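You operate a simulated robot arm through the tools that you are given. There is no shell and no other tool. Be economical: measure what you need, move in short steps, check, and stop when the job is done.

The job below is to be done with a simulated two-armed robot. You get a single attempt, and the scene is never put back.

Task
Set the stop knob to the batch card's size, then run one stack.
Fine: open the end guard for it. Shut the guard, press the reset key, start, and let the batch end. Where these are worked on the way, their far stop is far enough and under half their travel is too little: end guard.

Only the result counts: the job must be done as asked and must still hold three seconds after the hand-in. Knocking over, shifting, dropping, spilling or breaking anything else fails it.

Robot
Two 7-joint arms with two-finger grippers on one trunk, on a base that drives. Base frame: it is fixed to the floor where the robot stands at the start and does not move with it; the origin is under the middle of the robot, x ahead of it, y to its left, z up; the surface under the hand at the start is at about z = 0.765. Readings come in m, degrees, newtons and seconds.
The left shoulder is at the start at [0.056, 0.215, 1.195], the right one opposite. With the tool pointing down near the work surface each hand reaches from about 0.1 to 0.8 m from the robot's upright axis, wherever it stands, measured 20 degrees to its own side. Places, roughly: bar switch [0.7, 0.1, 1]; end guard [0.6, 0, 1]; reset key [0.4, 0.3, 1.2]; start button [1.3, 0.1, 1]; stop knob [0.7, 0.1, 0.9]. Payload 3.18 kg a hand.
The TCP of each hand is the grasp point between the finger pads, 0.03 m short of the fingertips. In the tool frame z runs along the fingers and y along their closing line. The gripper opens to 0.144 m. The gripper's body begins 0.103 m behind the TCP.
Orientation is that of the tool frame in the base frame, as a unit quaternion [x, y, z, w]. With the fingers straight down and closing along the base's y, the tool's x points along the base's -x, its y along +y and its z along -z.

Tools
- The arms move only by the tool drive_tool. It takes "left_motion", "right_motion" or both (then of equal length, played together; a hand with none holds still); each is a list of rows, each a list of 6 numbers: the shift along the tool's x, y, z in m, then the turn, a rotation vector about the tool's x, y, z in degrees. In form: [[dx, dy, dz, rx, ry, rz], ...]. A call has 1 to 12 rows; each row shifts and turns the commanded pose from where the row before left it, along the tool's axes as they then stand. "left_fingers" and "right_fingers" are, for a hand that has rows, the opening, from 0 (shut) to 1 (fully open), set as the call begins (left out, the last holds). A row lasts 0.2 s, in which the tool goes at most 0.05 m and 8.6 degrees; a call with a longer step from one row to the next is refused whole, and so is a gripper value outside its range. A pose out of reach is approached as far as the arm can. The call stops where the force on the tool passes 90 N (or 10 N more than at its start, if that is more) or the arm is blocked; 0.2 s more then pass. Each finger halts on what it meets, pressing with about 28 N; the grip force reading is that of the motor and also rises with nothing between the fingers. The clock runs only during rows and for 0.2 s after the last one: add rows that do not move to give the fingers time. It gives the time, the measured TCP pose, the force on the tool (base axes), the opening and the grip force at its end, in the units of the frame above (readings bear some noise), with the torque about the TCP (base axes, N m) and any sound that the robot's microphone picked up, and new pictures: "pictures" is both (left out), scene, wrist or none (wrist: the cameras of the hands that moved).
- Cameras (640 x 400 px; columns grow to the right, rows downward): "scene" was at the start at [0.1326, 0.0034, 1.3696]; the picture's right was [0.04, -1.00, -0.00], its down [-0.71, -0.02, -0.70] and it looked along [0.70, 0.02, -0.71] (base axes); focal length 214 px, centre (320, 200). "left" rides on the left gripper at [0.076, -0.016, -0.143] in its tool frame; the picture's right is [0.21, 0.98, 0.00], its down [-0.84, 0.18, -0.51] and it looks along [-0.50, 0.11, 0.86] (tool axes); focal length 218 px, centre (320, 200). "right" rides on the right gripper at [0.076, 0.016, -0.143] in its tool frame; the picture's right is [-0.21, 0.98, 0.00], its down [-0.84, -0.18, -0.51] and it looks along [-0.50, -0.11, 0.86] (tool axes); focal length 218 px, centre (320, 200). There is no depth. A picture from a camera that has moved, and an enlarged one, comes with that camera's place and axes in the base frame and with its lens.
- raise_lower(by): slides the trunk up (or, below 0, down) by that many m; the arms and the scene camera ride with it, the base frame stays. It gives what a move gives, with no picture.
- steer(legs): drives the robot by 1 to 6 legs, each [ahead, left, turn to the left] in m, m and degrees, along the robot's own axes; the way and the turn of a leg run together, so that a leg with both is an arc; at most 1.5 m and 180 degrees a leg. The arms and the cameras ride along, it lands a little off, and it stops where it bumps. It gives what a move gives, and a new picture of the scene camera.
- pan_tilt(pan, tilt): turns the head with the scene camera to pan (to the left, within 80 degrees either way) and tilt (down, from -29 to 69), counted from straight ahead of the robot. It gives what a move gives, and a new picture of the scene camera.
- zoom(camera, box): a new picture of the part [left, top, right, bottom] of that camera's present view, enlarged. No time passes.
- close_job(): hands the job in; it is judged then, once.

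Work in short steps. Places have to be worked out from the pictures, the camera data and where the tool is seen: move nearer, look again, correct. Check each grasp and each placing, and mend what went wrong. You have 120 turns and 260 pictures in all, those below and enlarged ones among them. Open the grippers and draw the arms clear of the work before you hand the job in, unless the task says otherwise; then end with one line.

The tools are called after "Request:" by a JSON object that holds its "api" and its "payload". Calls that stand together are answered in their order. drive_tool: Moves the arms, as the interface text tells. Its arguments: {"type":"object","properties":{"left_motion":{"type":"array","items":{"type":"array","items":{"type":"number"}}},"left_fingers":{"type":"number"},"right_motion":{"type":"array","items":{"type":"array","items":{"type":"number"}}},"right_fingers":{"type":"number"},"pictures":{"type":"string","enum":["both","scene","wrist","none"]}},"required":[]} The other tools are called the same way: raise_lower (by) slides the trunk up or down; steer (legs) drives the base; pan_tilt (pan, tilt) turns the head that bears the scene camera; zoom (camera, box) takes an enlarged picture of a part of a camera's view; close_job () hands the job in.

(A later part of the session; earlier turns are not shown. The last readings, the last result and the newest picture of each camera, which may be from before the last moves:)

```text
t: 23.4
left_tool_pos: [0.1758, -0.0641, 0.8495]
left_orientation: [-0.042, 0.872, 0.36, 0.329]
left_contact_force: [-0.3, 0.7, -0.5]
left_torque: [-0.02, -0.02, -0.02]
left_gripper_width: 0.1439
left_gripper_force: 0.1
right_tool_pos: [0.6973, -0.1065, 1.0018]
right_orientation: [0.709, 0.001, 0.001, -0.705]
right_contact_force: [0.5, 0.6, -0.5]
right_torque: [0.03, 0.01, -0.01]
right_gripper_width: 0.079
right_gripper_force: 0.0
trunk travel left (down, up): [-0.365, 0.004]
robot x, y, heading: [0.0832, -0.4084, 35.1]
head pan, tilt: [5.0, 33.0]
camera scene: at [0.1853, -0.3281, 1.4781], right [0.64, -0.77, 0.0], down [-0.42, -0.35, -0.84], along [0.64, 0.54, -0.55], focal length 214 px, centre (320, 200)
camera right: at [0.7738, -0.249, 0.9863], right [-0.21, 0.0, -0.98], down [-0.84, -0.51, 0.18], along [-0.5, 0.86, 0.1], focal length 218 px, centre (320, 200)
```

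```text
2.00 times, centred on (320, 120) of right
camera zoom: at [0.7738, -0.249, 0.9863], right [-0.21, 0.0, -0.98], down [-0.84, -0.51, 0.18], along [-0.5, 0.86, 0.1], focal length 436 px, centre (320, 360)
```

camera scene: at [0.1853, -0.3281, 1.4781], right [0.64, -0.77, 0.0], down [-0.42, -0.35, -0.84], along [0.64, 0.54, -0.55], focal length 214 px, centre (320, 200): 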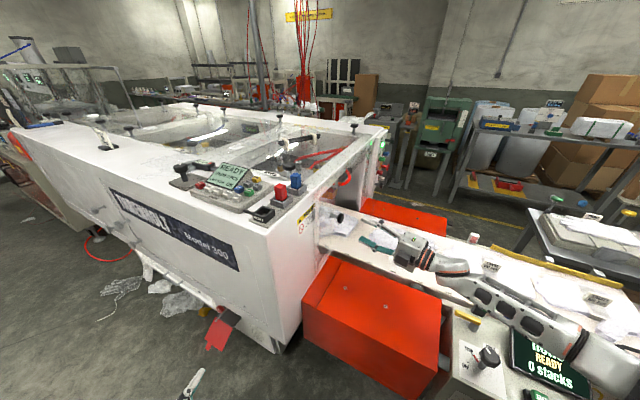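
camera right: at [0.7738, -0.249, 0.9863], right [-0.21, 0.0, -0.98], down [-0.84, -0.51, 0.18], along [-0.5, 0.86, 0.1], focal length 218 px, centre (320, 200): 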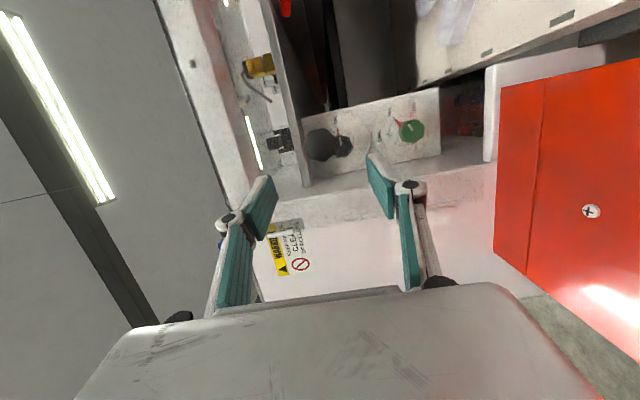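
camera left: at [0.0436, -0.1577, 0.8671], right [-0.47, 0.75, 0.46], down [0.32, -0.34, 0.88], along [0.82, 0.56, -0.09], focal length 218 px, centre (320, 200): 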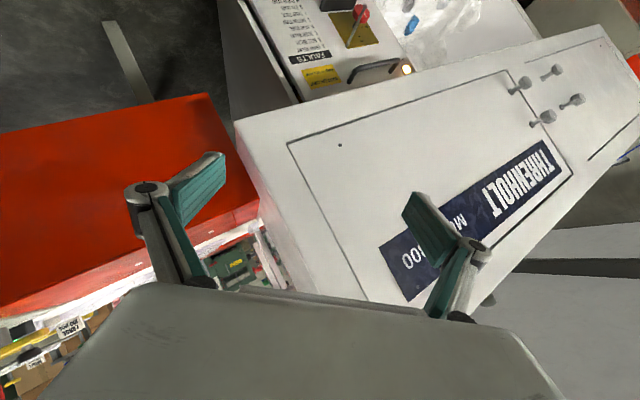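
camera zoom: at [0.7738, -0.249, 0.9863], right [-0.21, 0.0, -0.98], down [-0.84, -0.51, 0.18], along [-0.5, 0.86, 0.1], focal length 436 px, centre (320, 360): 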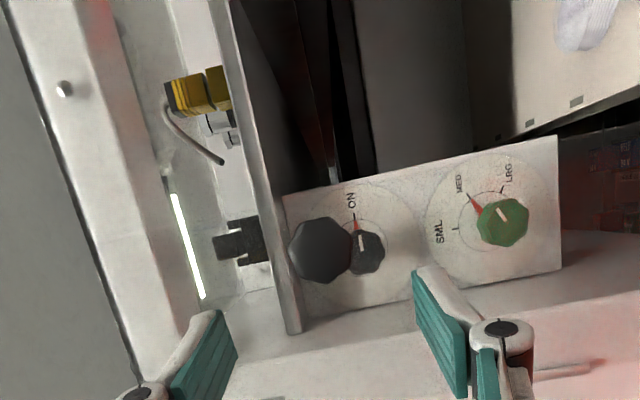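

Handle lines up with the fingers. I advance 0.1 m and close on it.

Request:
{"api": "drive_tool", "payload": {"right_motion": [[0, 0, 0.034, 0, 0, 0], [0, 0, 0.034, 0, 0, 0], [0, 0, 0.032, 0, 0, 0]], "pictures": "none"}}

Request:
{"api": "drive_tool", "payload": {"right_motion": [[0, 0, 0, 0, 0, 0], [0, 0, 0, 0, 0, 0], [0, 0, 0, 0, 0, 0]], "right_fingers": 0, "pictures": "wrist"}}

Request:
{"api": "zoom", "payload": {"camera": "scene", "box": [285, 170, 445, 290]}}

```text
t: 24.2
left_tool_pos: [0.1749, -0.0648, 0.8473]
left_orientation: [-0.042, 0.872, 0.36, 0.33]
left_contact_force: [0.3, 0.6, -0.4]
left_torque: [-0.02, -0.01, -0.04]
left_gripper_width: 0.1441
left_gripper_force: 0.1
right_tool_pos: [0.6974, -0.0046, 1.0003]
right_orientation: [0.708, 0.001, 0.0, -0.706]
right_contact_force: [-0.8, -0.3, 0.6]
right_torque: [-0.01, -0.01, -0.02]
right_gripper_width: 0.0791
right_gripper_force: 0.1
trunk travel left (down, up): [-0.365, 0.004]
robot x, y, heading: [0.0808, -0.4177, 34.9]
head pan, tilt: [5.0, 33.0]
```

```text
t: 25.0
left_tool_pos: [0.1766, -0.0654, 0.8486]
left_orientation: [-0.043, 0.872, 0.361, 0.33]
left_contact_force: [-0.1, -0.3, 0.9]
left_torque: [-0.02, -0.02, 0.01]
left_gripper_width: 0.1443
left_gripper_force: 0.0
right_tool_pos: [0.6975, -0.0077, 1.0002]
right_orientation: [0.709, 0.0, 0.0, -0.706]
right_contact_force: [-0.6, -5.8, -6.2]
right_torque: [-0.02, 0.0, 0.81]
right_gripper_width: 0.0369
right_gripper_force: 44.9
trunk travel left (down, up): [-0.365, 0.004]
robot x, y, heading: [0.0831, -0.4117, 34.8]
head pan, tilt: [5.0, 33.0]
camera right: at [0.774, -0.1497, 0.9849], right [-0.21, -0.01, -0.98], down [-0.84, -0.51, 0.18], along [-0.5, 0.86, 0.1], focal length 218 px, centre (320, 200)
```

right: 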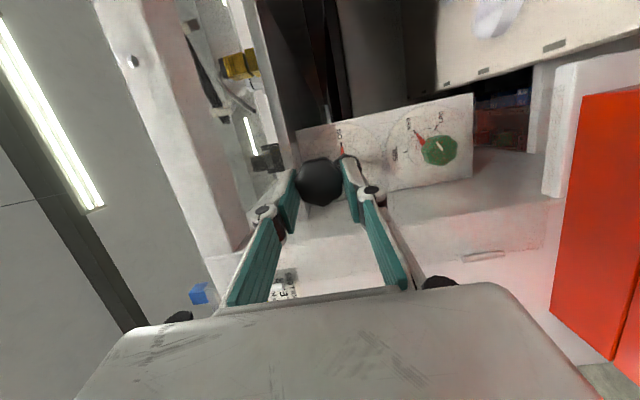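

```text
3.33 times, centred on (365, 230) of scene
camera zoom: at [0.1856, -0.33, 1.4782], right [0.64, -0.77, 0.0], down [-0.42, -0.35, -0.84], along [0.64, 0.54, -0.54], focal length 715 px, centre (170, 100)
```

zoom: 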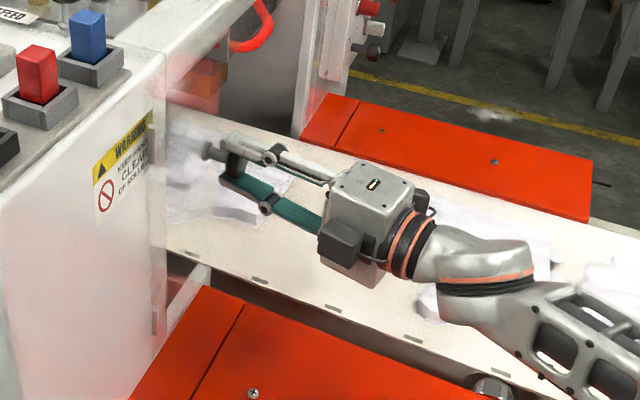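

Handle gripped (0.037 m). I pull it along the first 45° of the door's arc, turning the hand slightly.

Request:
{"api": "drive_tool", "payload": {"right_motion": [[-0.0048, 0, -0.0165, 0, 2.5, 0], [-0.0048, 0, -0.0165, 0, 2.5, 0], [-0.0076, 0, -0.0154, 0, 2.5, 0], [-0.0076, 0, -0.0154, 0, 2.5, 0], [-0.01, 0, -0.014, 0, 2.5, 0], [-0.01, 0, -0.014, 0, 2.5, 0]]}}

```text
t: 26.4
left_tool_pos: [0.1764, -0.0671, 0.8484]
left_orientation: [-0.042, 0.872, 0.361, 0.329]
left_contact_force: [0.8, -0.9, 0.1]
left_torque: [0.03, 0.0, -0.02]
left_gripper_width: 0.1438
left_gripper_force: 0.0
right_tool_pos: [0.6464, -0.0945, 1.0003]
right_orientation: [0.703, -0.093, 0.094, -0.699]
right_contact_force: [16.2, -8.9, -3.5]
right_torque: [-0.15, -0.09, -1.09]
right_gripper_width: 0.0374
right_gripper_force: 44.6
trunk travel left (down, up): [-0.365, 0.004]
robot x, y, heading: [0.0791, -0.4119, 35.0]
head pan, tilt: [5.0, 33.0]
camera scene: at [0.1873, -0.3305, 1.4781], right [0.64, -0.77, 0.0], down [-0.42, -0.35, -0.84], along [0.64, 0.54, -0.55], focal length 214 px, centre (320, 200)
camera right: at [0.6821, -0.2513, 0.9849], right [-0.2, 0.05, -0.98], down [-0.95, -0.27, 0.18], along [-0.25, 0.96, 0.1], focal length 218 px, centre (320, 200)
```

scene: 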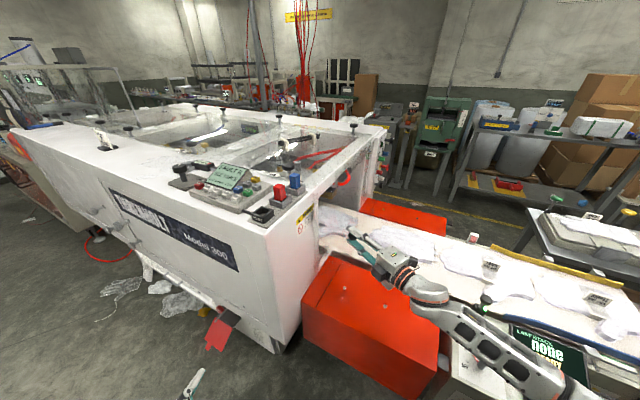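
right: 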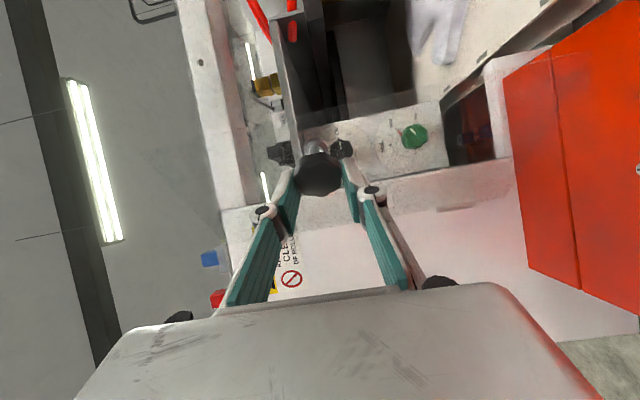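

It swings as expected. Continuing to about 90°.

Request:
{"api": "drive_tool", "payload": {"right_motion": [[-0.0106, 0, -0.0138, 0, 2.5, 0], [-0.0106, 0, -0.0138, 0, 2.5, 0], [-0.0136, 0, -0.0116, 0, 2.5, 0], [-0.0136, 0, -0.0116, 0, 2.5, 0], [-0.015, 0, -0.009, 0, 2.5, 0], [-0.015, 0, -0.009, 0, 2.5, 0]]}}

Request:
{"api": "zoom", "payload": {"camera": "scene", "box": [265, 180, 425, 300]}}

```text
t: 27.8
left_tool_pos: [0.1769, -0.0648, 0.8475]
left_orientation: [-0.043, 0.872, 0.359, 0.329]
left_contact_force: [0.0, -0.1, 0.2]
left_torque: [0.01, 0.0, -0.02]
left_gripper_width: 0.1442
left_gripper_force: 0.0
right_tool_pos: [0.5485, -0.1256, 1.0008]
right_orientation: [0.685, -0.182, 0.183, -0.681]
right_contact_force: [5.5, 14.7, -9.3]
right_torque: [-0.23, 0.43, -0.52]
right_gripper_width: 0.037
right_gripper_force: 44.9
trunk travel left (down, up): [-0.365, 0.004]
robot x, y, heading: [0.0791, -0.4096, 35.0]
head pan, tilt: [5.0, 33.0]
camera scene: at [0.1862, -0.3269, 1.4779], right [0.64, -0.77, 0.0], down [-0.42, -0.35, -0.84], along [0.64, 0.54, -0.55], focal length 214 px, centre (320, 200)
camera right: at [0.542, -0.2874, 0.9849], right [-0.18, 0.1, -0.98], down [-0.98, -0.02, 0.18], along [0.0, 0.99, 0.1], focal length 218 px, centre (320, 200)
```

scene: 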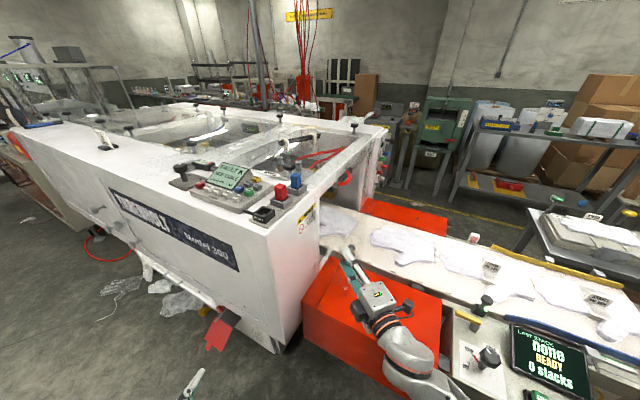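
right: 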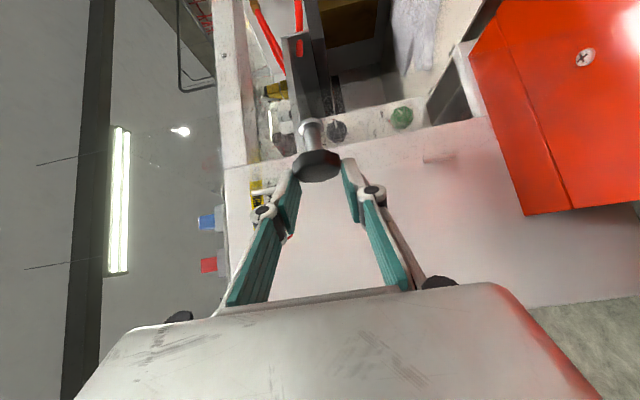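

```text
3.33 times, centred on (345, 240) of scene
camera zoom: at [0.1862, -0.3269, 1.4779], right [0.64, -0.77, 0.0], down [-0.42, -0.35, -0.84], along [0.64, 0.54, -0.55], focal length 715 px, centre (237, 67)
```

zoom: 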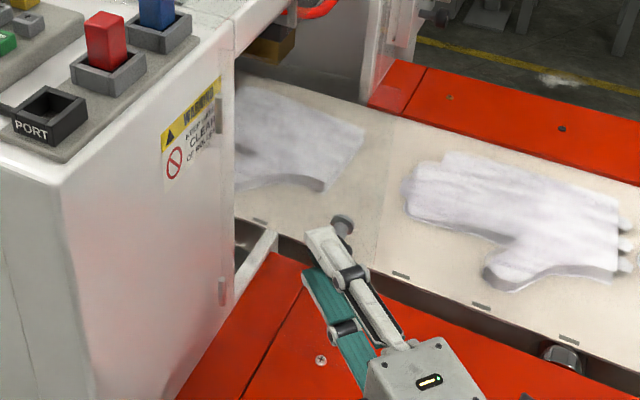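

The door is at roughly 85° and the display has changed. I push on gently to find its far stop.

Request:
{"api": "drive_tool", "payload": {"right_motion": [[-0.018, 0, -0.0062, 0, 0, 0], [-0.018, 0, -0.0062, 0, 0, 0], [-0.019, 0, -0.0012, 0, 0, 0], [-0.019, 0, -0.0012, 0, 0, 0]], "pictures": "wrist"}}

Request:
{"api": "zoom", "payload": {"camera": "scene", "box": [200, 150, 360, 270]}}

```text
t: 28.8
left_tool_pos: [0.1741, -0.0653, 0.8483]
left_orientation: [-0.043, 0.872, 0.36, 0.33]
left_contact_force: [0.5, -0.4, 0.2]
left_torque: [-0.03, -0.05, -0.03]
left_gripper_width: 0.1443
left_gripper_force: 0.0
right_tool_pos: [0.469, -0.1009, 1.0065]
right_orientation: [-0.682, 0.179, -0.181, 0.685]
right_contact_force: [-0.4, -0.3, 0.4]
right_torque: [0.0, -0.03, -0.07]
right_gripper_width: 0.0001
right_gripper_force: 30.3
trunk travel left (down, up): [-0.365, 0.004]
robot x, y, heading: [0.0772, -0.407, 35.1]
head pan, tilt: [5.0, 33.0]
camera right: at [0.4655, -0.2622, 0.989], right [-0.18, 0.11, -0.98], down [-0.98, -0.03, 0.18], along [-0.01, 0.99, 0.11], focal length 218 px, centre (320, 200)
```

right: 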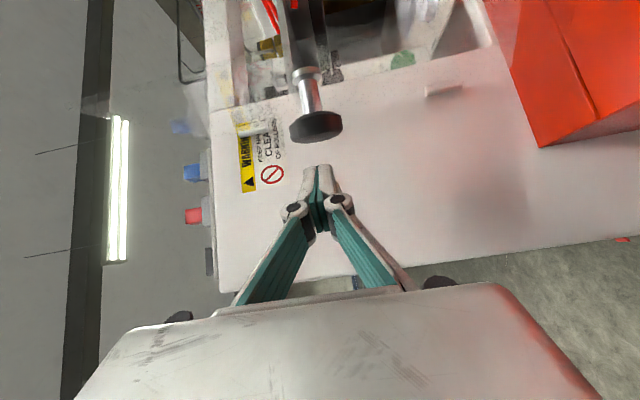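

```text
3.33 times, centred on (280, 210) of scene
camera zoom: at [0.1826, -0.3283, 1.4785], right [0.64, -0.77, 0.0], down [-0.42, -0.35, -0.84], along [0.64, 0.54, -0.54], focal length 715 px, centre (453, 167)
```

zoom: 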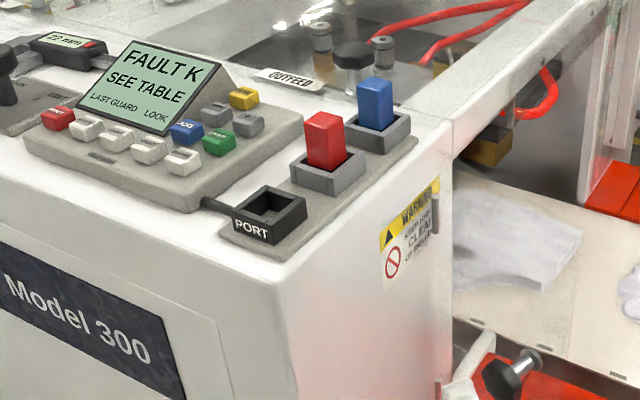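

The door reached its far stop (about 100°) and the fingers slipped off; the display shows FAULT K (guard open), as expected. Now I back off, straighten the hand, and move in front of the stop knob.

Request:
{"api": "drive_tool", "payload": {"right_motion": [[0.0188, 0, -0.0325, 0, 0, 0], [0.0188, 0, -0.0325, 0, 0, 0], [0.0188, 0, -0.0325, 0, 0, 0], [0.0188, 0, -0.0325, 0, 0, 0], [0, 0, 0, 0, -7.5, 0], [0, 0, 0, 0, -7.5, 0], [0, 0, 0, 0, -7.5, 0], [0, 0, 0, 0, -7.5, 0]], "pictures": "none"}}

Request:
{"api": "drive_tool", "payload": {"right_motion": [[0.038, 0.01, 0.01, 0, 0, 0], [0.038, 0.01, 0.01, 0, 0, 0], [0.038, 0.01, 0.01, 0, 0, 0], [0.038, 0.01, 0.01, 0, 0, 0], [0.038, 0.01, 0.01, 0, 0, 0], [0, 0, 0, 0, 0, 0]], "right_fingers": 0.5}}

Request:
{"api": "zoom", "payload": {"camera": "right", "box": [240, 20, 480, 190]}}

```text
t: 30.6
left_tool_pos: [0.1766, -0.0653, 0.849]
left_orientation: [-0.041, 0.872, 0.36, 0.329]
left_contact_force: [0.1, 0.6, -0.6]
left_torque: [-0.03, -0.02, 0.01]
left_gripper_width: 0.144
left_gripper_force: 0.0
right_tool_pos: [0.4764, -0.2547, 1.0023]
right_orientation: [0.709, 0.001, 0.0, -0.706]
right_contact_force: [0.4, -0.3, 0.6]
right_torque: [0.02, 0.0, 0.0]
right_gripper_width: 0.0
right_gripper_force: 30.8
trunk travel left (down, up): [-0.365, 0.004]
robot x, y, heading: [0.0775, -0.4098, 35.0]
head pan, tilt: [5.0, 33.0]
```

```text
t: 32.0
left_tool_pos: [0.1746, -0.0656, 0.8498]
left_orientation: [-0.041, 0.872, 0.36, 0.329]
left_contact_force: [0.3, -0.3, -0.5]
left_torque: [0.01, -0.03, 0.0]
left_gripper_width: 0.1439
left_gripper_force: 0.0
right_tool_pos: [0.6642, -0.2061, 0.9523]
right_orientation: [0.708, 0.002, 0.0, -0.706]
right_contact_force: [0.6, 0.7, -0.9]
right_torque: [0.02, 0.02, 0.01]
right_gripper_width: 0.0721
right_gripper_force: 0.1
trunk travel left (down, up): [-0.365, 0.004]
robot x, y, heading: [0.0817, -0.4156, 35.0]
head pan, tilt: [5.0, 33.0]
camera scene: at [0.1847, -0.3297, 1.4783], right [0.64, -0.77, 0.0], down [-0.42, -0.35, -0.84], along [0.64, 0.54, -0.54], focal length 214 px, centre (320, 200)
camera right: at [0.741, -0.3484, 0.9368], right [-0.21, 0.0, -0.98], down [-0.84, -0.51, 0.18], along [-0.5, 0.86, 0.1], focal length 218 px, centre (320, 200)
```

scene: 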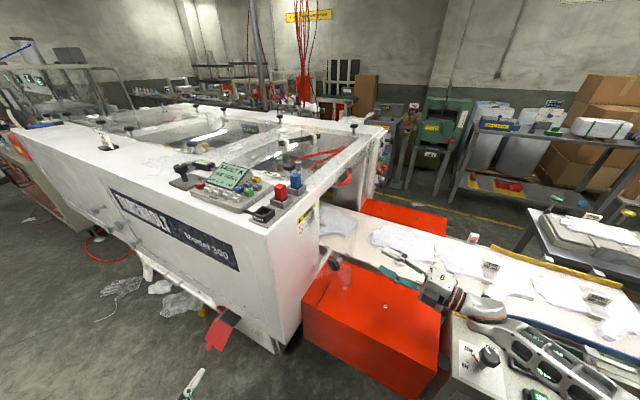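
right: 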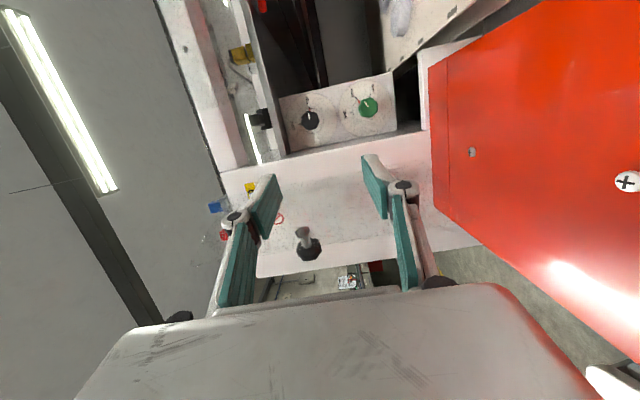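

```text
2.35 times, centred on (360, 105) of right
camera zoom: at [0.741, -0.3484, 0.9368], right [-0.21, 0.0, -0.98], down [-0.84, -0.51, 0.18], along [-0.5, 0.86, 0.1], focal length 514 px, centre (226, 424)
```

zoom: 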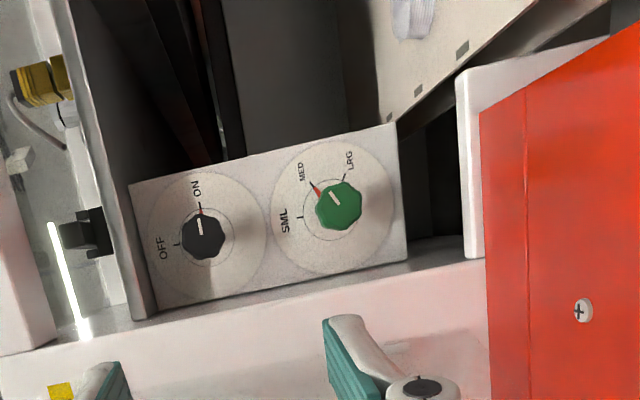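

The knob is now in clear view. I pre-roll the hand −20°, narrow the opening to about 0.055 m and move to just in front of the knob.

Request:
{"api": "drive_tool", "payload": {"right_motion": [[0, 0, 0, 0, 0, -6.67], [0, 0, 0, 0, 0, -6.67], [0, 0, 0, 0, 0, -6.67], [-0.0056, 0.0143, 0.0375, 0, 0, 0], [-0.0056, 0.0143, 0.0375, 0, 0, 0], [-0.0056, 0.0143, 0.0375, 0, 0, 0], [-0.0056, 0.0143, 0.0375, 0, 0, 0], [-0.0056, 0.0143, 0.0375, 0, 0, 0], [-0.0056, 0.0143, 0.0375, 0, 0, 0]], "right_fingers": 0.4, "pictures": "wrist"}}

Request:
{"api": "zoom", "payload": {"camera": "right", "box": [240, 80, 400, 220]}}

Request:
{"api": "zoom", "payload": {"camera": "scene", "box": [265, 180, 425, 300]}}

```text
t: 34.0
left_tool_pos: [0.1759, -0.0651, 0.8484]
left_orientation: [-0.041, 0.872, 0.36, 0.329]
left_contact_force: [-0.4, 0.0, -0.4]
left_torque: [-0.01, 0.01, 0.0]
left_gripper_width: 0.1442
left_gripper_force: 0.1
right_tool_pos: [0.6628, 0.0228, 0.8588]
right_orientation: [0.698, 0.124, 0.124, -0.695]
right_contact_force: [-0.4, 0.6, -0.7]
right_torque: [0.06, 0.01, 0.0]
right_gripper_width: 0.0576
right_gripper_force: 0.2
trunk travel left (down, up): [-0.365, 0.004]
robot x, y, heading: [0.0812, -0.4089, 35.1]
head pan, tilt: [5.0, 33.0]
camera right: at [0.7403, -0.1208, 0.871], right [0.14, 0.0, -0.99], down [-0.85, -0.51, -0.12], along [-0.5, 0.86, -0.08], focal length 218 px, centre (320, 200)
```

right: 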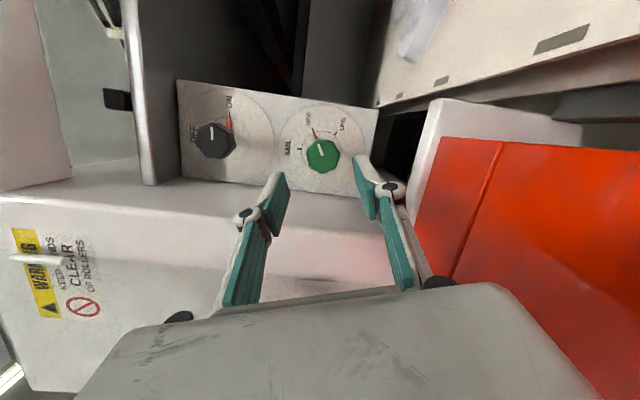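

```text
2.86 times, centred on (320, 150) of right
camera zoom: at [0.7403, -0.1208, 0.871], right [0.14, 0.0, -0.99], down [-0.85, -0.51, -0.12], along [-0.5, 0.86, -0.08], focal length 624 px, centre (320, 343)
```

zoom: 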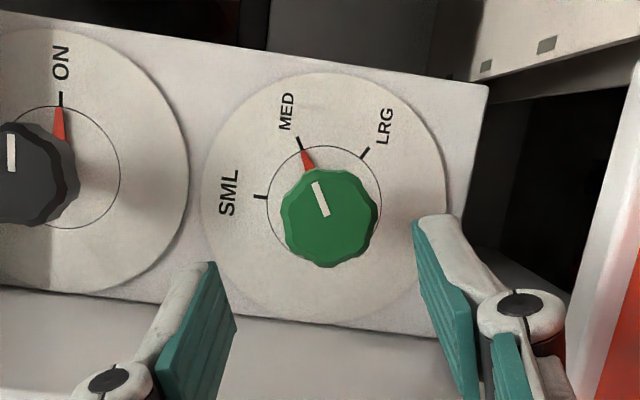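

```text
3.33 times, centred on (345, 240) of scene
camera zoom: at [0.1848, -0.3278, 1.4781], right [0.64, -0.77, 0.0], down [-0.42, -0.35, -0.84], along [0.64, 0.54, -0.55], focal length 715 px, centre (237, 67)
```

zoom: 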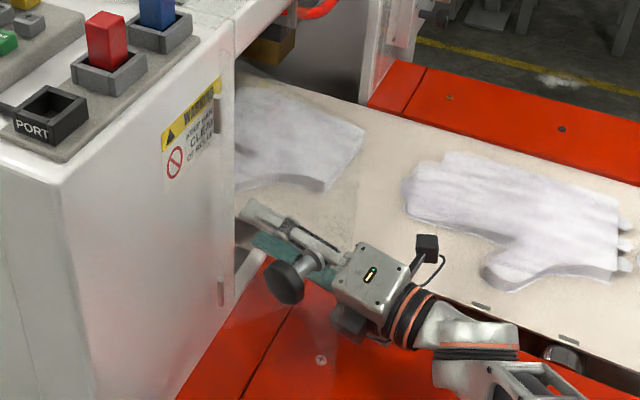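

The dial reads clearly: 60° steps, pointer on MED, LRG is 60° clockwise. I advance over the knob and close.

Request:
{"api": "drive_tool", "payload": {"right_motion": [[0.0014, 0.0021, 0.026, 0, 0, 0], [0.0014, 0.0021, 0.026, 0, 0, 0]], "pictures": "none"}}

Request:
{"api": "drive_tool", "payload": {"right_motion": [[0, 0, 0, 0, 0, 0], [0, 0, 0, 0, 0, 0]], "right_fingers": 0, "pictures": "wrist"}}

Request:
{"api": "zoom", "payload": {"camera": "right", "box": [240, 80, 400, 220]}}

```text
t: 34.6
left_tool_pos: [0.1756, -0.0681, 0.8476]
left_orientation: [-0.042, 0.871, 0.361, 0.33]
left_contact_force: [-0.1, 0.8, -1.1]
left_torque: [-0.02, 0.01, 0.02]
left_gripper_width: 0.1439
left_gripper_force: 0.0
right_tool_pos: [0.6614, 0.0506, 0.8614]
right_orientation: [0.697, 0.122, 0.123, -0.695]
right_contact_force: [-0.7, -0.1, -0.1]
right_torque: [0.04, 0.03, -0.01]
right_gripper_width: 0.0575
right_gripper_force: 0.1
right hand out of reach, approached as far as the arm can: row 2
trunk travel left (down, up): [-0.365, 0.004]
robot x, y, heading: [0.0795, -0.4151, 35.2]
head pan, tilt: [5.0, 33.0]
```

```text
t: 35.2
left_tool_pos: [0.1765, -0.0662, 0.848]
left_orientation: [-0.042, 0.872, 0.36, 0.33]
left_contact_force: [-0.6, -0.2, 0.1]
left_torque: [-0.01, 0.02, -0.01]
left_gripper_width: 0.1438
left_gripper_force: 0.1
right_tool_pos: [0.6612, 0.0523, 0.861]
right_orientation: [0.697, 0.124, 0.124, -0.695]
right_contact_force: [0.0, 0.0, -0.1]
right_torque: [-0.03, 0.0, 0.0]
right_gripper_width: 0.0
right_gripper_force: 27.8
trunk travel left (down, up): [-0.365, 0.004]
robot x, y, heading: [0.0801, -0.4112, 35.2]
head pan, tilt: [5.0, 33.0]
camera right: at [0.7381, -0.0901, 0.8729], right [0.14, 0.0, -0.99], down [-0.85, -0.51, -0.12], along [-0.5, 0.86, -0.07], focal length 218 px, centre (320, 200)
```

right: 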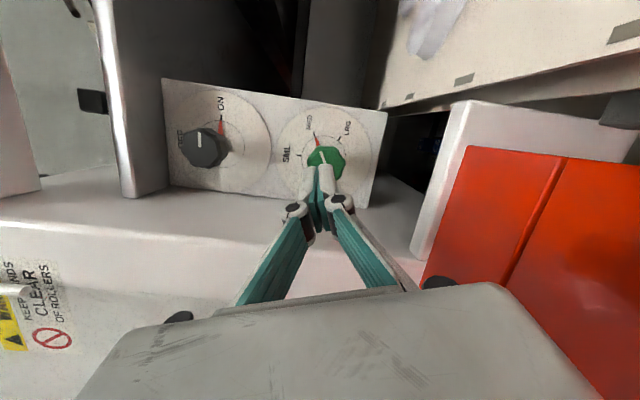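

```text
2.86 times, centred on (320, 150) of right
camera zoom: at [0.7381, -0.0901, 0.8729], right [0.14, 0.0, -0.99], down [-0.85, -0.51, -0.12], along [-0.5, 0.86, -0.07], focal length 624 px, centre (320, 343)
```

zoom: 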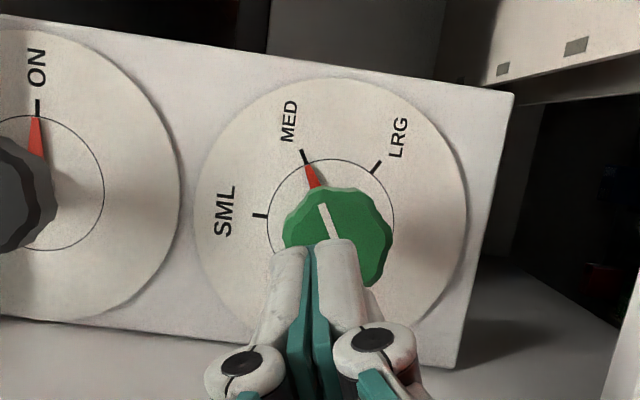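

The arm ran out of reach and closed just short of the knob (no contact). I open, retreat 0.08 m, shift the base about 0.1 m closer, and look again.

Request:
{"api": "drive_tool", "payload": {"right_motion": [[0, 0, -0.04, 0, 0, 0], [0, 0, -0.04, 0, 0, 0], [0, 0, -0.02, 0, 0, 0]], "right_fingers": 0.4, "pictures": "none"}}

Request:
{"api": "steer", "payload": {"legs": [[0.074, 0.07, 0]]}}

Request:
{"api": "zoom", "payload": {"camera": "right", "box": [200, 60, 400, 220]}}

```text
t: 36.0
left_tool_pos: [0.1763, -0.0665, 0.8483]
left_orientation: [-0.042, 0.872, 0.359, 0.33]
left_contact_force: [-1.1, -0.9, 0.2]
left_torque: [-0.02, -0.03, -0.01]
left_gripper_width: 0.1439
left_gripper_force: 0.0
right_tool_pos: [0.6611, -0.0484, 0.8612]
right_orientation: [0.698, 0.123, 0.123, -0.695]
right_contact_force: [0.4, 0.2, 0.2]
right_torque: [-0.02, -0.01, 0.01]
right_gripper_width: 0.0575
right_gripper_force: 0.0
trunk travel left (down, up): [-0.365, 0.004]
robot x, y, heading: [0.0801, -0.4156, 34.8]
head pan, tilt: [5.0, 33.0]
```

```text
t: 37.3
left_tool_pos: [0.1948, 0.0338, 0.847]
left_orientation: [-0.043, 0.871, 0.361, 0.33]
left_contact_force: [-0.2, 0.6, -0.4]
left_torque: [-0.02, 0.02, -0.02]
left_gripper_width: 0.1442
left_gripper_force: 0.0
right_tool_pos: [0.6816, 0.0523, 0.8599]
right_orientation: [0.698, 0.125, 0.123, -0.694]
right_contact_force: [-0.1, -0.1, -0.7]
right_torque: [0.02, 0.02, 0.03]
right_gripper_width: 0.0574
right_gripper_force: 0.0
trunk travel left (down, up): [-0.365, 0.004]
robot x, y, heading: [0.1013, -0.3101, 35.3]
head pan, tilt: [5.0, 33.0]
camera scene: at [0.2054, -0.2291, 1.4781], right [0.64, -0.77, 0.0], down [-0.42, -0.35, -0.84], along [0.64, 0.54, -0.55], focal length 214 px, centre (320, 200)
```

scene: 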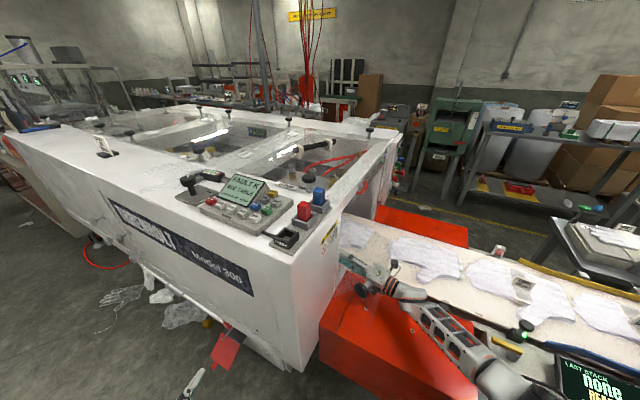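

```text
2.50 times, centred on (300, 140) of right
camera zoom: at [0.7591, -0.0903, 0.8725], right [0.14, 0.0, -0.99], down [-0.85, -0.51, -0.12], along [-0.5, 0.86, -0.08], focal length 546 px, centre (370, 350)
```

zoom: 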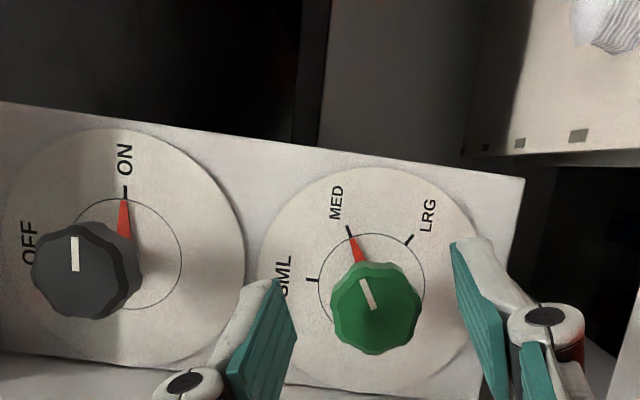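

Knob cap works out at [0.666, 0.101, 0.855]. I shift sideways −0.016 m, then advance 0.028 m and close.

Request:
{"api": "drive_tool", "payload": {"right_motion": [[-0.0164, -0.0006, 0, 0, 0, 0], [0, 0, 0.014, 0, 0, 0], [0, 0, 0.014, 0, 0, 0]], "pictures": "wrist"}}

Request:
{"api": "zoom", "payload": {"camera": "right", "box": [240, 80, 400, 220]}}

Request:
{"api": "drive_tool", "payload": {"right_motion": [[0, 0, 0, 0, 0, 0], [0, 0, 0, 0, 0, 0]], "right_fingers": 0, "pictures": "none"}}

Request:
{"api": "zoom", "payload": {"camera": "right", "box": [240, 80, 400, 220]}}

```text
t: 38.1
left_tool_pos: [0.196, 0.0341, 0.8483]
left_orientation: [-0.042, 0.871, 0.36, 0.33]
left_contact_force: [-0.5, 0.7, 0.1]
left_torque: [0.03, -0.03, 0.05]
left_gripper_width: 0.144
left_gripper_force: 0.1
right_tool_pos: [0.666, 0.0796, 0.8561]
right_orientation: [0.698, 0.125, 0.123, -0.695]
right_contact_force: [0.1, 0.4, -0.3]
right_torque: [-0.01, 0.03, -0.01]
right_gripper_width: 0.0575
right_gripper_force: 0.0
trunk travel left (down, up): [-0.365, 0.004]
robot x, y, heading: [0.0986, -0.3083, 35.1]
head pan, tilt: [5.0, 33.0]
camera right: at [0.7433, -0.0628, 0.8672], right [0.14, 0.0, -0.99], down [-0.85, -0.51, -0.12], along [-0.5, 0.86, -0.08], focal length 218 px, centre (320, 200)
```

right: 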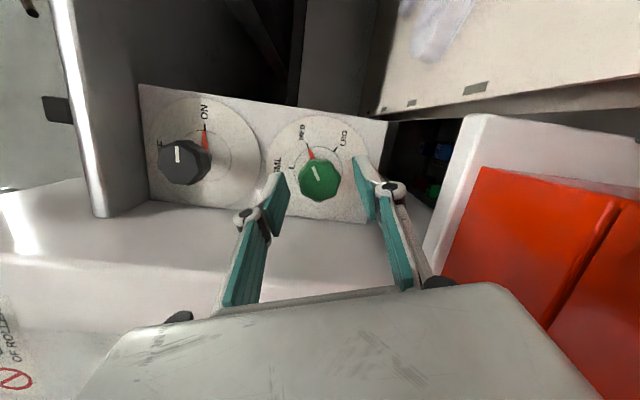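

```text
2.86 times, centred on (320, 150) of right
camera zoom: at [0.7433, -0.0628, 0.8672], right [0.14, 0.0, -0.99], down [-0.85, -0.51, -0.12], along [-0.5, 0.86, -0.08], focal length 624 px, centre (320, 343)
```

zoom: 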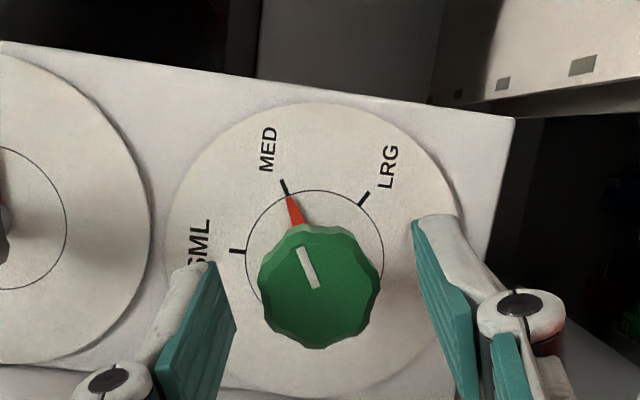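

```text
t: 38.7
left_tool_pos: [0.196, 0.0336, 0.8488]
left_orientation: [-0.041, 0.872, 0.36, 0.329]
left_contact_force: [0.7, 0.4, 0.3]
left_torque: [0.01, 0.01, -0.02]
left_gripper_width: 0.1439
left_gripper_force: 0.1
right_tool_pos: [0.6654, 0.0786, 0.8564]
right_orientation: [0.697, 0.124, 0.122, -0.695]
right_contact_force: [-1.9, -2.9, 2.9]
right_torque: [0.36, 0.04, 0.71]
right_gripper_width: 0.0369
right_gripper_force: 44.6
trunk travel left (down, up): [-0.365, 0.004]
robot x, y, heading: [0.1052, -0.3112, 35.2]
head pan, tilt: [5.0, 33.0]
```

```text
2.86 times, centred on (320, 150) of right
camera zoom: at [0.743, -0.0629, 0.8681], right [0.14, 0.0, -0.99], down [-0.85, -0.51, -0.12], along [-0.5, 0.86, -0.07], focal length 624 px, centre (320, 343)
```

zoom: 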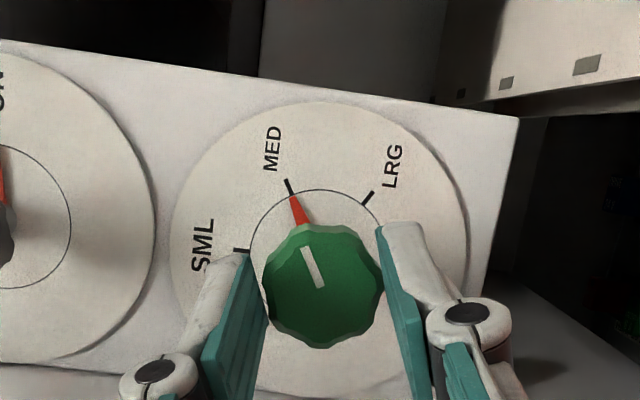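

Gripped at 0.037 m. Now turn +60° clockwise.

Request:
{"api": "drive_tool", "payload": {"right_motion": [[0, 0, 0, 0, 0, 7.5], [0, 0, 0, 0, 0, 7.5], [0, 0, 0, 0, 0, 7.5], [0, 0, 0, 0, 0, 7.5], [0, 0, 0, 0, 0, 7.5], [0, 0, 0, 0, 0, 7.5], [0, 0, 0, 0, 0, 7.5], [0, 0, 0, 0, 0, 7.5]], "pictures": "wrist"}}

Request:
{"api": "zoom", "payload": {"camera": "right", "box": [240, 80, 400, 220]}}

```text
t: 40.5
left_tool_pos: [0.1954, 0.0336, 0.8486]
left_orientation: [-0.042, 0.872, 0.36, 0.329]
left_contact_force: [0.4, -0.1, 0.6]
left_torque: [0.0, -0.04, 0.02]
left_gripper_width: 0.1439
left_gripper_force: 0.0
right_tool_pos: [0.6651, 0.0789, 0.8522]
right_orientation: [0.669, -0.24, -0.239, -0.662]
right_contact_force: [-8.0, -2.1, -12.5]
right_torque: [-3.12, -1.59, 1.53]
right_gripper_width: 0.0369
right_gripper_force: 44.3
trunk travel left (down, up): [-0.365, 0.004]
robot x, y, heading: [0.1031, -0.3079, 35.3]
head pan, tilt: [5.0, 33.0]
camera right: at [0.7134, -0.064, 0.7929], right [-0.78, -0.01, -0.62], down [-0.53, -0.5, 0.68], along [-0.32, 0.87, 0.39], focal length 218 px, centre (320, 200)
```

right: 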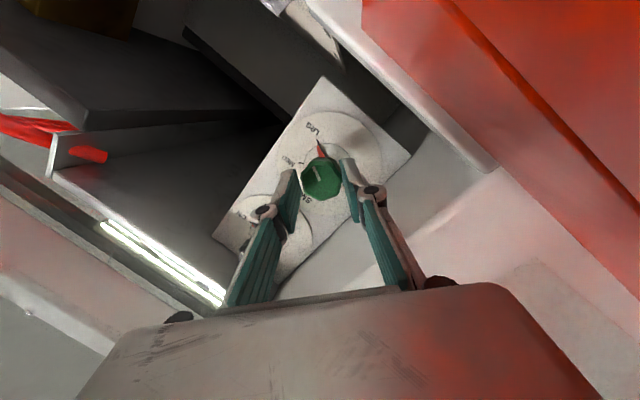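

```text
2.86 times, centred on (320, 150) of right
camera zoom: at [0.7134, -0.064, 0.7929], right [-0.78, -0.01, -0.62], down [-0.53, -0.5, 0.68], along [-0.32, 0.87, 0.39], focal length 624 px, centre (320, 343)
```

zoom: 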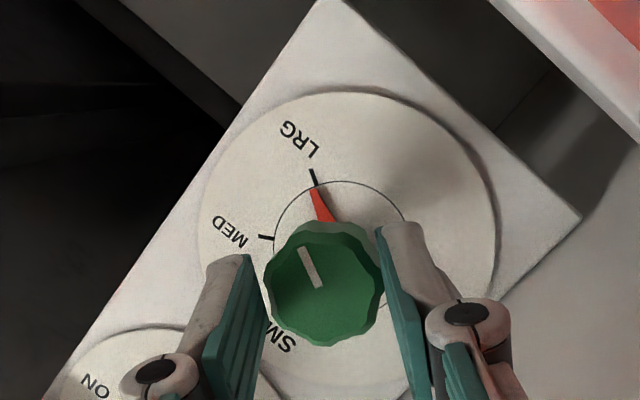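

The pointer sits exactly on LRG. I release and withdraw.

Request:
{"api": "drive_tool", "payload": {"right_motion": [[0, 0, 0, 0, 0, 0], [0, 0, -0.02, 0, 0, 0], [0, 0, -0.04, 0, 0, 0], [0, 0, -0.045, 0, 0, 0], [0, 0, -0.045, 0, 0, 0], [0, 0, -0.045, 0, 0, 0], [0, 0, -0.045, 0, 0, 0]], "right_fingers": 0.42}}

Request:
{"api": "zoom", "payload": {"camera": "right", "box": [240, 20, 440, 180]}}

Request:
{"api": "zoom", "payload": {"camera": "scene", "box": [285, 220, 445, 340]}}

```text
t: 42.1
left_tool_pos: [0.1971, 0.0328, 0.8482]
left_orientation: [-0.042, 0.872, 0.361, 0.329]
left_contact_force: [0.4, -0.6, -0.1]
left_torque: [-0.02, 0.0, -0.02]
left_gripper_width: 0.1439
left_gripper_force: 0.1
right_tool_pos: [0.6654, -0.1611, 0.8577]
right_orientation: [0.666, -0.24, -0.24, -0.664]
right_contact_force: [0.5, 0.3, 1.1]
right_torque: [-0.01, -0.01, 0.02]
right_gripper_width: 0.0605
right_gripper_force: 0.0
trunk travel left (down, up): [-0.365, 0.004]
robot x, y, heading: [0.1022, -0.311, 35.1]
head pan, tilt: [5.0, 33.0]
camera scene: at [0.205, -0.2312, 1.4783], right [0.64, -0.77, 0.0], down [-0.42, -0.35, -0.84], along [0.64, 0.54, -0.54], focal length 214 px, centre (320, 200)
camera right: at [0.7141, -0.3043, 0.7969], right [-0.79, 0.0, -0.62], down [-0.53, -0.51, 0.68], along [-0.31, 0.86, 0.4], focal length 218 px, centre (320, 200)
```

scene: 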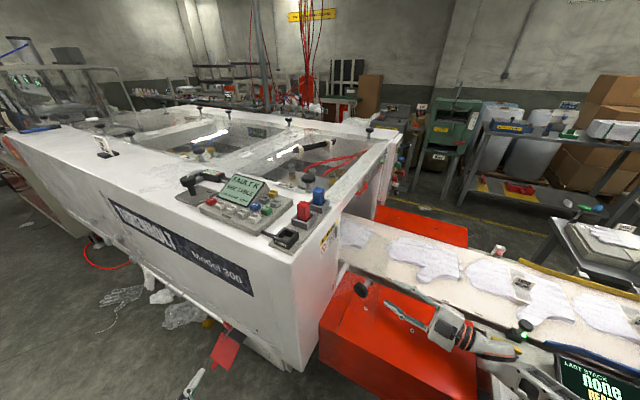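
right: 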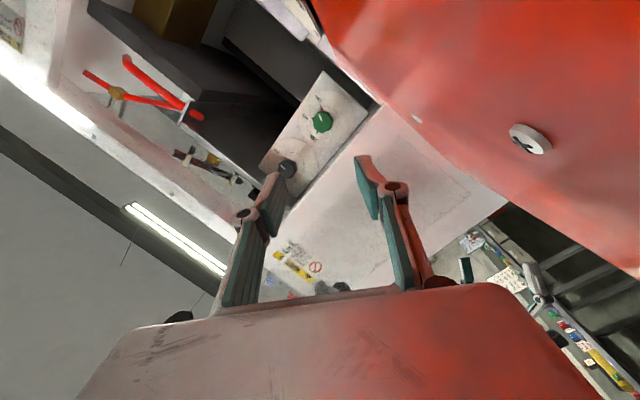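

```text
2.50 times, centred on (340, 100) of right
camera zoom: at [0.7141, -0.3043, 0.7969], right [-0.79, 0.0, -0.62], down [-0.53, -0.51, 0.68], along [-0.31, 0.86, 0.4], focal length 546 px, centre (270, 450)
```

zoom: 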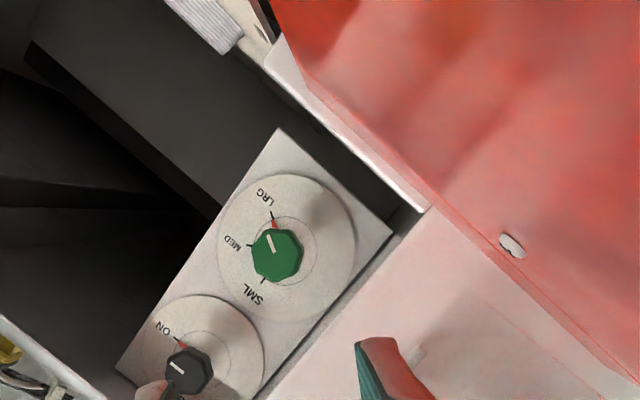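

```text
3.33 times, centred on (365, 280) of scene
camera zoom: at [0.205, -0.2312, 1.4783], right [0.64, -0.77, 0.0], down [-0.42, -0.35, -0.84], along [0.64, 0.54, -0.54], focal length 715 px, centre (170, -67)
```

zoom: 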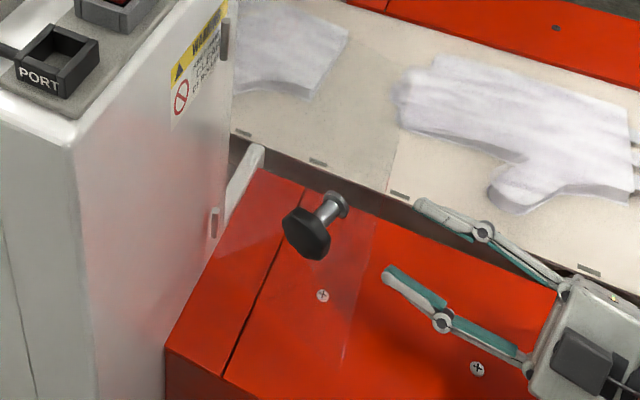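

The knob stays on LRG. The door handle now stands near [0.515, −0.11, 1.0]. I un-roll, raise the hand to z = 1.0, then move the base back for room.

Request:
{"api": "drive_tool", "payload": {"right_motion": [[0, 0, -0.01, 0, 0, -6.67], [0, 0, -0.01, 0, 0, -6.67], [0, 0, -0.01, 0, 0, -6.67], [0, 0, 0, 0, 0, -6.67], [0, 0, 0, 0, 0, -6.67], [0, 0, 0, 0, 0, -6.67], [0, -0.048, 0, 0, 0, 0], [0, -0.048, 0, 0, 0, 0], [0, -0.048, 0, 0, 0, 0]], "pictures": "none"}}

Request:
{"api": "steer", "payload": {"legs": [[-0.09, -0.085, 0]]}}

Request:
{"api": "zoom", "payload": {"camera": "scene", "box": [265, 160, 425, 280]}}

```text
t: 44.1
left_tool_pos: [0.1945, 0.0329, 0.8492]
left_orientation: [-0.042, 0.871, 0.361, 0.329]
left_contact_force: [0.3, 0.6, -0.1]
left_torque: [0.01, 0.0, -0.01]
left_gripper_width: 0.1437
left_gripper_force: 0.1
right_tool_pos: [0.6667, -0.1907, 1.0003]
right_orientation: [0.709, 0.001, 0.001, -0.706]
right_contact_force: [-0.7, -0.3, 0.1]
right_torque: [0.02, 0.0, 0.01]
right_gripper_width: 0.0603
right_gripper_force: 0.0
trunk travel left (down, up): [-0.365, 0.004]
robot x, y, heading: [0.1043, -0.3112, 35.1]
head pan, tilt: [5.0, 33.0]
```

```text
t: 45.5
left_tool_pos: [0.1717, -0.0878, 0.8484]
left_orientation: [-0.042, 0.871, 0.361, 0.329]
left_contact_force: [0.3, -0.4, -0.1]
left_torque: [0.0, -0.01, 0.04]
left_gripper_width: 0.1442
left_gripper_force: 0.0
right_tool_pos: [0.641, -0.3119, 0.9995]
right_orientation: [0.709, 0.002, 0.001, -0.705]
right_contact_force: [0.0, -0.1, -0.2]
right_torque: [0.01, 0.02, 0.0]
right_gripper_width: 0.0604
right_gripper_force: 0.0
trunk travel left (down, up): [-0.365, 0.004]
robot x, y, heading: [0.08, -0.4351, 35.3]
head pan, tilt: [5.0, 33.0]
camera scene: at [0.1802, -0.3516, 1.4783], right [0.64, -0.77, 0.0], down [-0.42, -0.35, -0.84], along [0.64, 0.54, -0.54], focal length 214 px, centre (320, 200)
```

scene: 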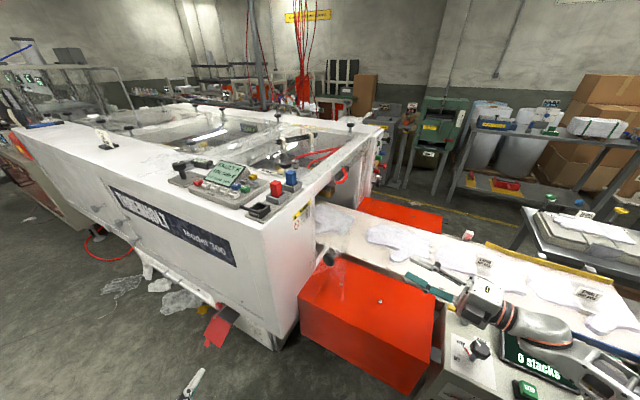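

```text
3.33 times, centred on (345, 220) of scene
camera zoom: at [0.1802, -0.3516, 1.4783], right [0.64, -0.77, 0.0], down [-0.42, -0.35, -0.84], along [0.64, 0.54, -0.54], focal length 715 px, centre (237, 133)
```

zoom: 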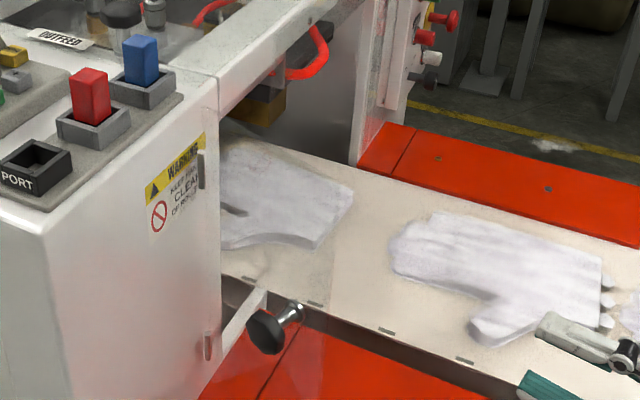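

The cap is at about [0.52, −0.098, 1.0]. I bring the hand to a pre-grasp pose turned 30°.

Request:
{"api": "drive_tool", "payload": {"right_motion": [[-0.043, 0, 0, 0, 0, 0], [-0.043, 0, 0, 0, 0, 0], [-0.043, 0, 0, 0, 0, 0], [-0.043, 0, 0, 0, 0, 0], [0, 0, 0, 0, 7.5, 0], [0, 0, 0, 0, 7.5, 0], [0, 0, 0, 0, 7.5, 0], [0, 0, 0, 0, 7.5, 0], [-0.0197, 0, 0.0375, 0, 0, 0], [-0.0197, 0, 0.0375, 0, 0, 0], [-0.0197, 0, 0.0375, 0, 0, 0]], "right_fingers": 0.5}}

```text
t: 47.9
left_tool_pos: [0.172, -0.0867, 0.8484]
left_orientation: [-0.042, 0.872, 0.36, 0.33]
left_contact_force: [-0.6, -0.2, -0.4]
left_torque: [0.0, -0.02, -0.02]
left_gripper_width: 0.1438
left_gripper_force: 0.0
right_tool_pos: [0.4735, -0.1825, 1.0007]
right_orientation: [0.685, -0.182, 0.184, -0.681]
right_contact_force: [0.5, 0.1, -0.5]
right_torque: [0.0, -0.04, -0.02]
right_gripper_width: 0.0721
right_gripper_force: 0.0
trunk travel left (down, up): [-0.365, 0.004]
robot x, y, heading: [0.0723, -0.4294, 35.0]
head pan, tilt: [5.0, 33.0]
camera scene: at [0.1808, -0.3496, 1.4781], right [0.64, -0.77, 0.0], down [-0.42, -0.35, -0.84], along [0.64, 0.54, -0.55], focal length 214 px, centre (320, 200)
camera right: at [0.4687, -0.3452, 0.9839], right [-0.18, 0.1, -0.98], down [-0.98, -0.02, 0.18], along [0.0, 0.99, 0.1], focal length 218 px, centre (320, 200)
```

scene: 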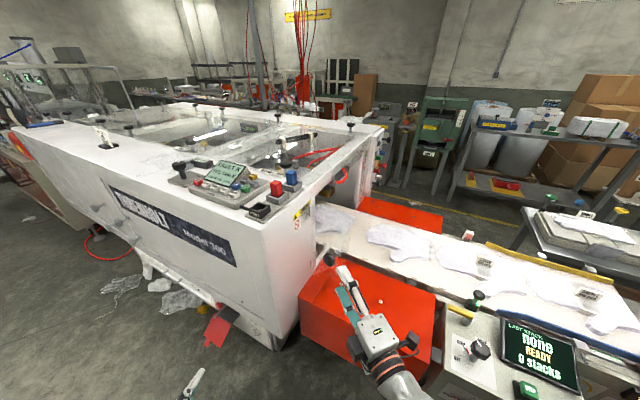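
right: 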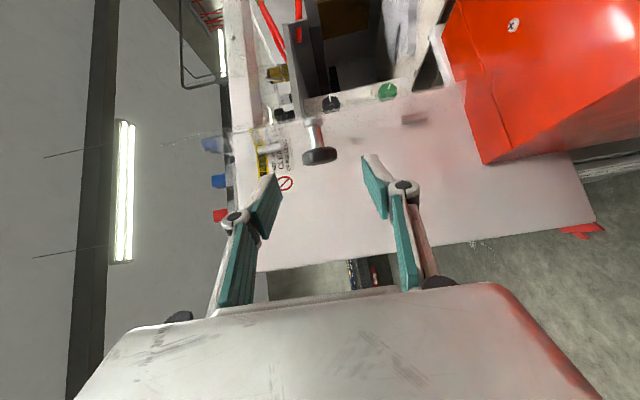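

Aligned. Advance 0.088 m and close on the handle.

Request:
{"api": "drive_tool", "payload": {"right_motion": [[0, 0, 0.03, 0, 0, 0], [0, 0, 0.03, 0, 0, 0], [0, 0, 0.028, 0, 0, 0]], "pictures": "none"}}

Request:
{"api": "drive_tool", "payload": {"right_motion": [[0, 0, 0, 0, 0, 0], [0, 0, 0, 0, 0, 0], [0, 0, 0, 0, 0, 0]], "right_fingers": 0, "pictures": "wrist"}}

```text
t: 48.7
left_tool_pos: [0.1716, -0.0861, 0.8482]
left_orientation: [-0.041, 0.871, 0.361, 0.33]
left_contact_force: [-0.6, 1.0, 0.3]
left_torque: [0.01, 0.0, 0.01]
left_gripper_width: 0.144
left_gripper_force: 0.0
right_tool_pos: [0.5187, -0.1076, 0.9993]
right_orientation: [0.684, -0.182, 0.184, -0.682]
right_contact_force: [0.3, 0.0, -0.2]
right_torque: [0.02, 0.0, 0.0]
right_gripper_width: 0.072
right_gripper_force: 0.1
trunk travel left (down, up): [-0.365, 0.004]
robot x, y, heading: [0.0763, -0.4301, 35.1]
head pan, tilt: [5.0, 33.0]
```

```text
t: 49.5
left_tool_pos: [0.1706, -0.0883, 0.8487]
left_orientation: [-0.041, 0.871, 0.36, 0.331]
left_contact_force: [0.1, 0.4, 0.3]
left_torque: [0.01, 0.02, 0.01]
left_gripper_width: 0.1441
left_gripper_force: 0.1
right_tool_pos: [0.5182, -0.1088, 0.9997]
right_orientation: [0.683, -0.183, 0.184, -0.682]
right_contact_force: [-0.4, -2.5, 3.7]
right_torque: [0.02, 0.11, 0.02]
right_gripper_width: 0.0363
right_gripper_force: 45.6
trunk travel left (down, up): [-0.365, 0.004]
robot x, y, heading: [0.0787, -0.433, 34.8]
head pan, tilt: [5.0, 33.0]
camera right: at [0.5126, -0.2696, 0.9842], right [-0.18, 0.1, -0.98], down [-0.98, -0.02, 0.18], along [0.0, 0.99, 0.1], focal length 218 px, centre (320, 200)
```

right: 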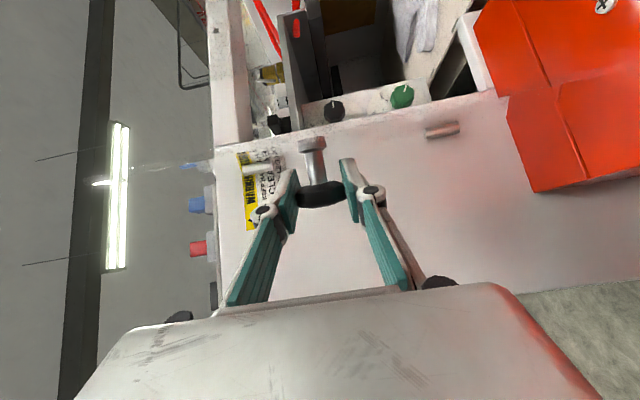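

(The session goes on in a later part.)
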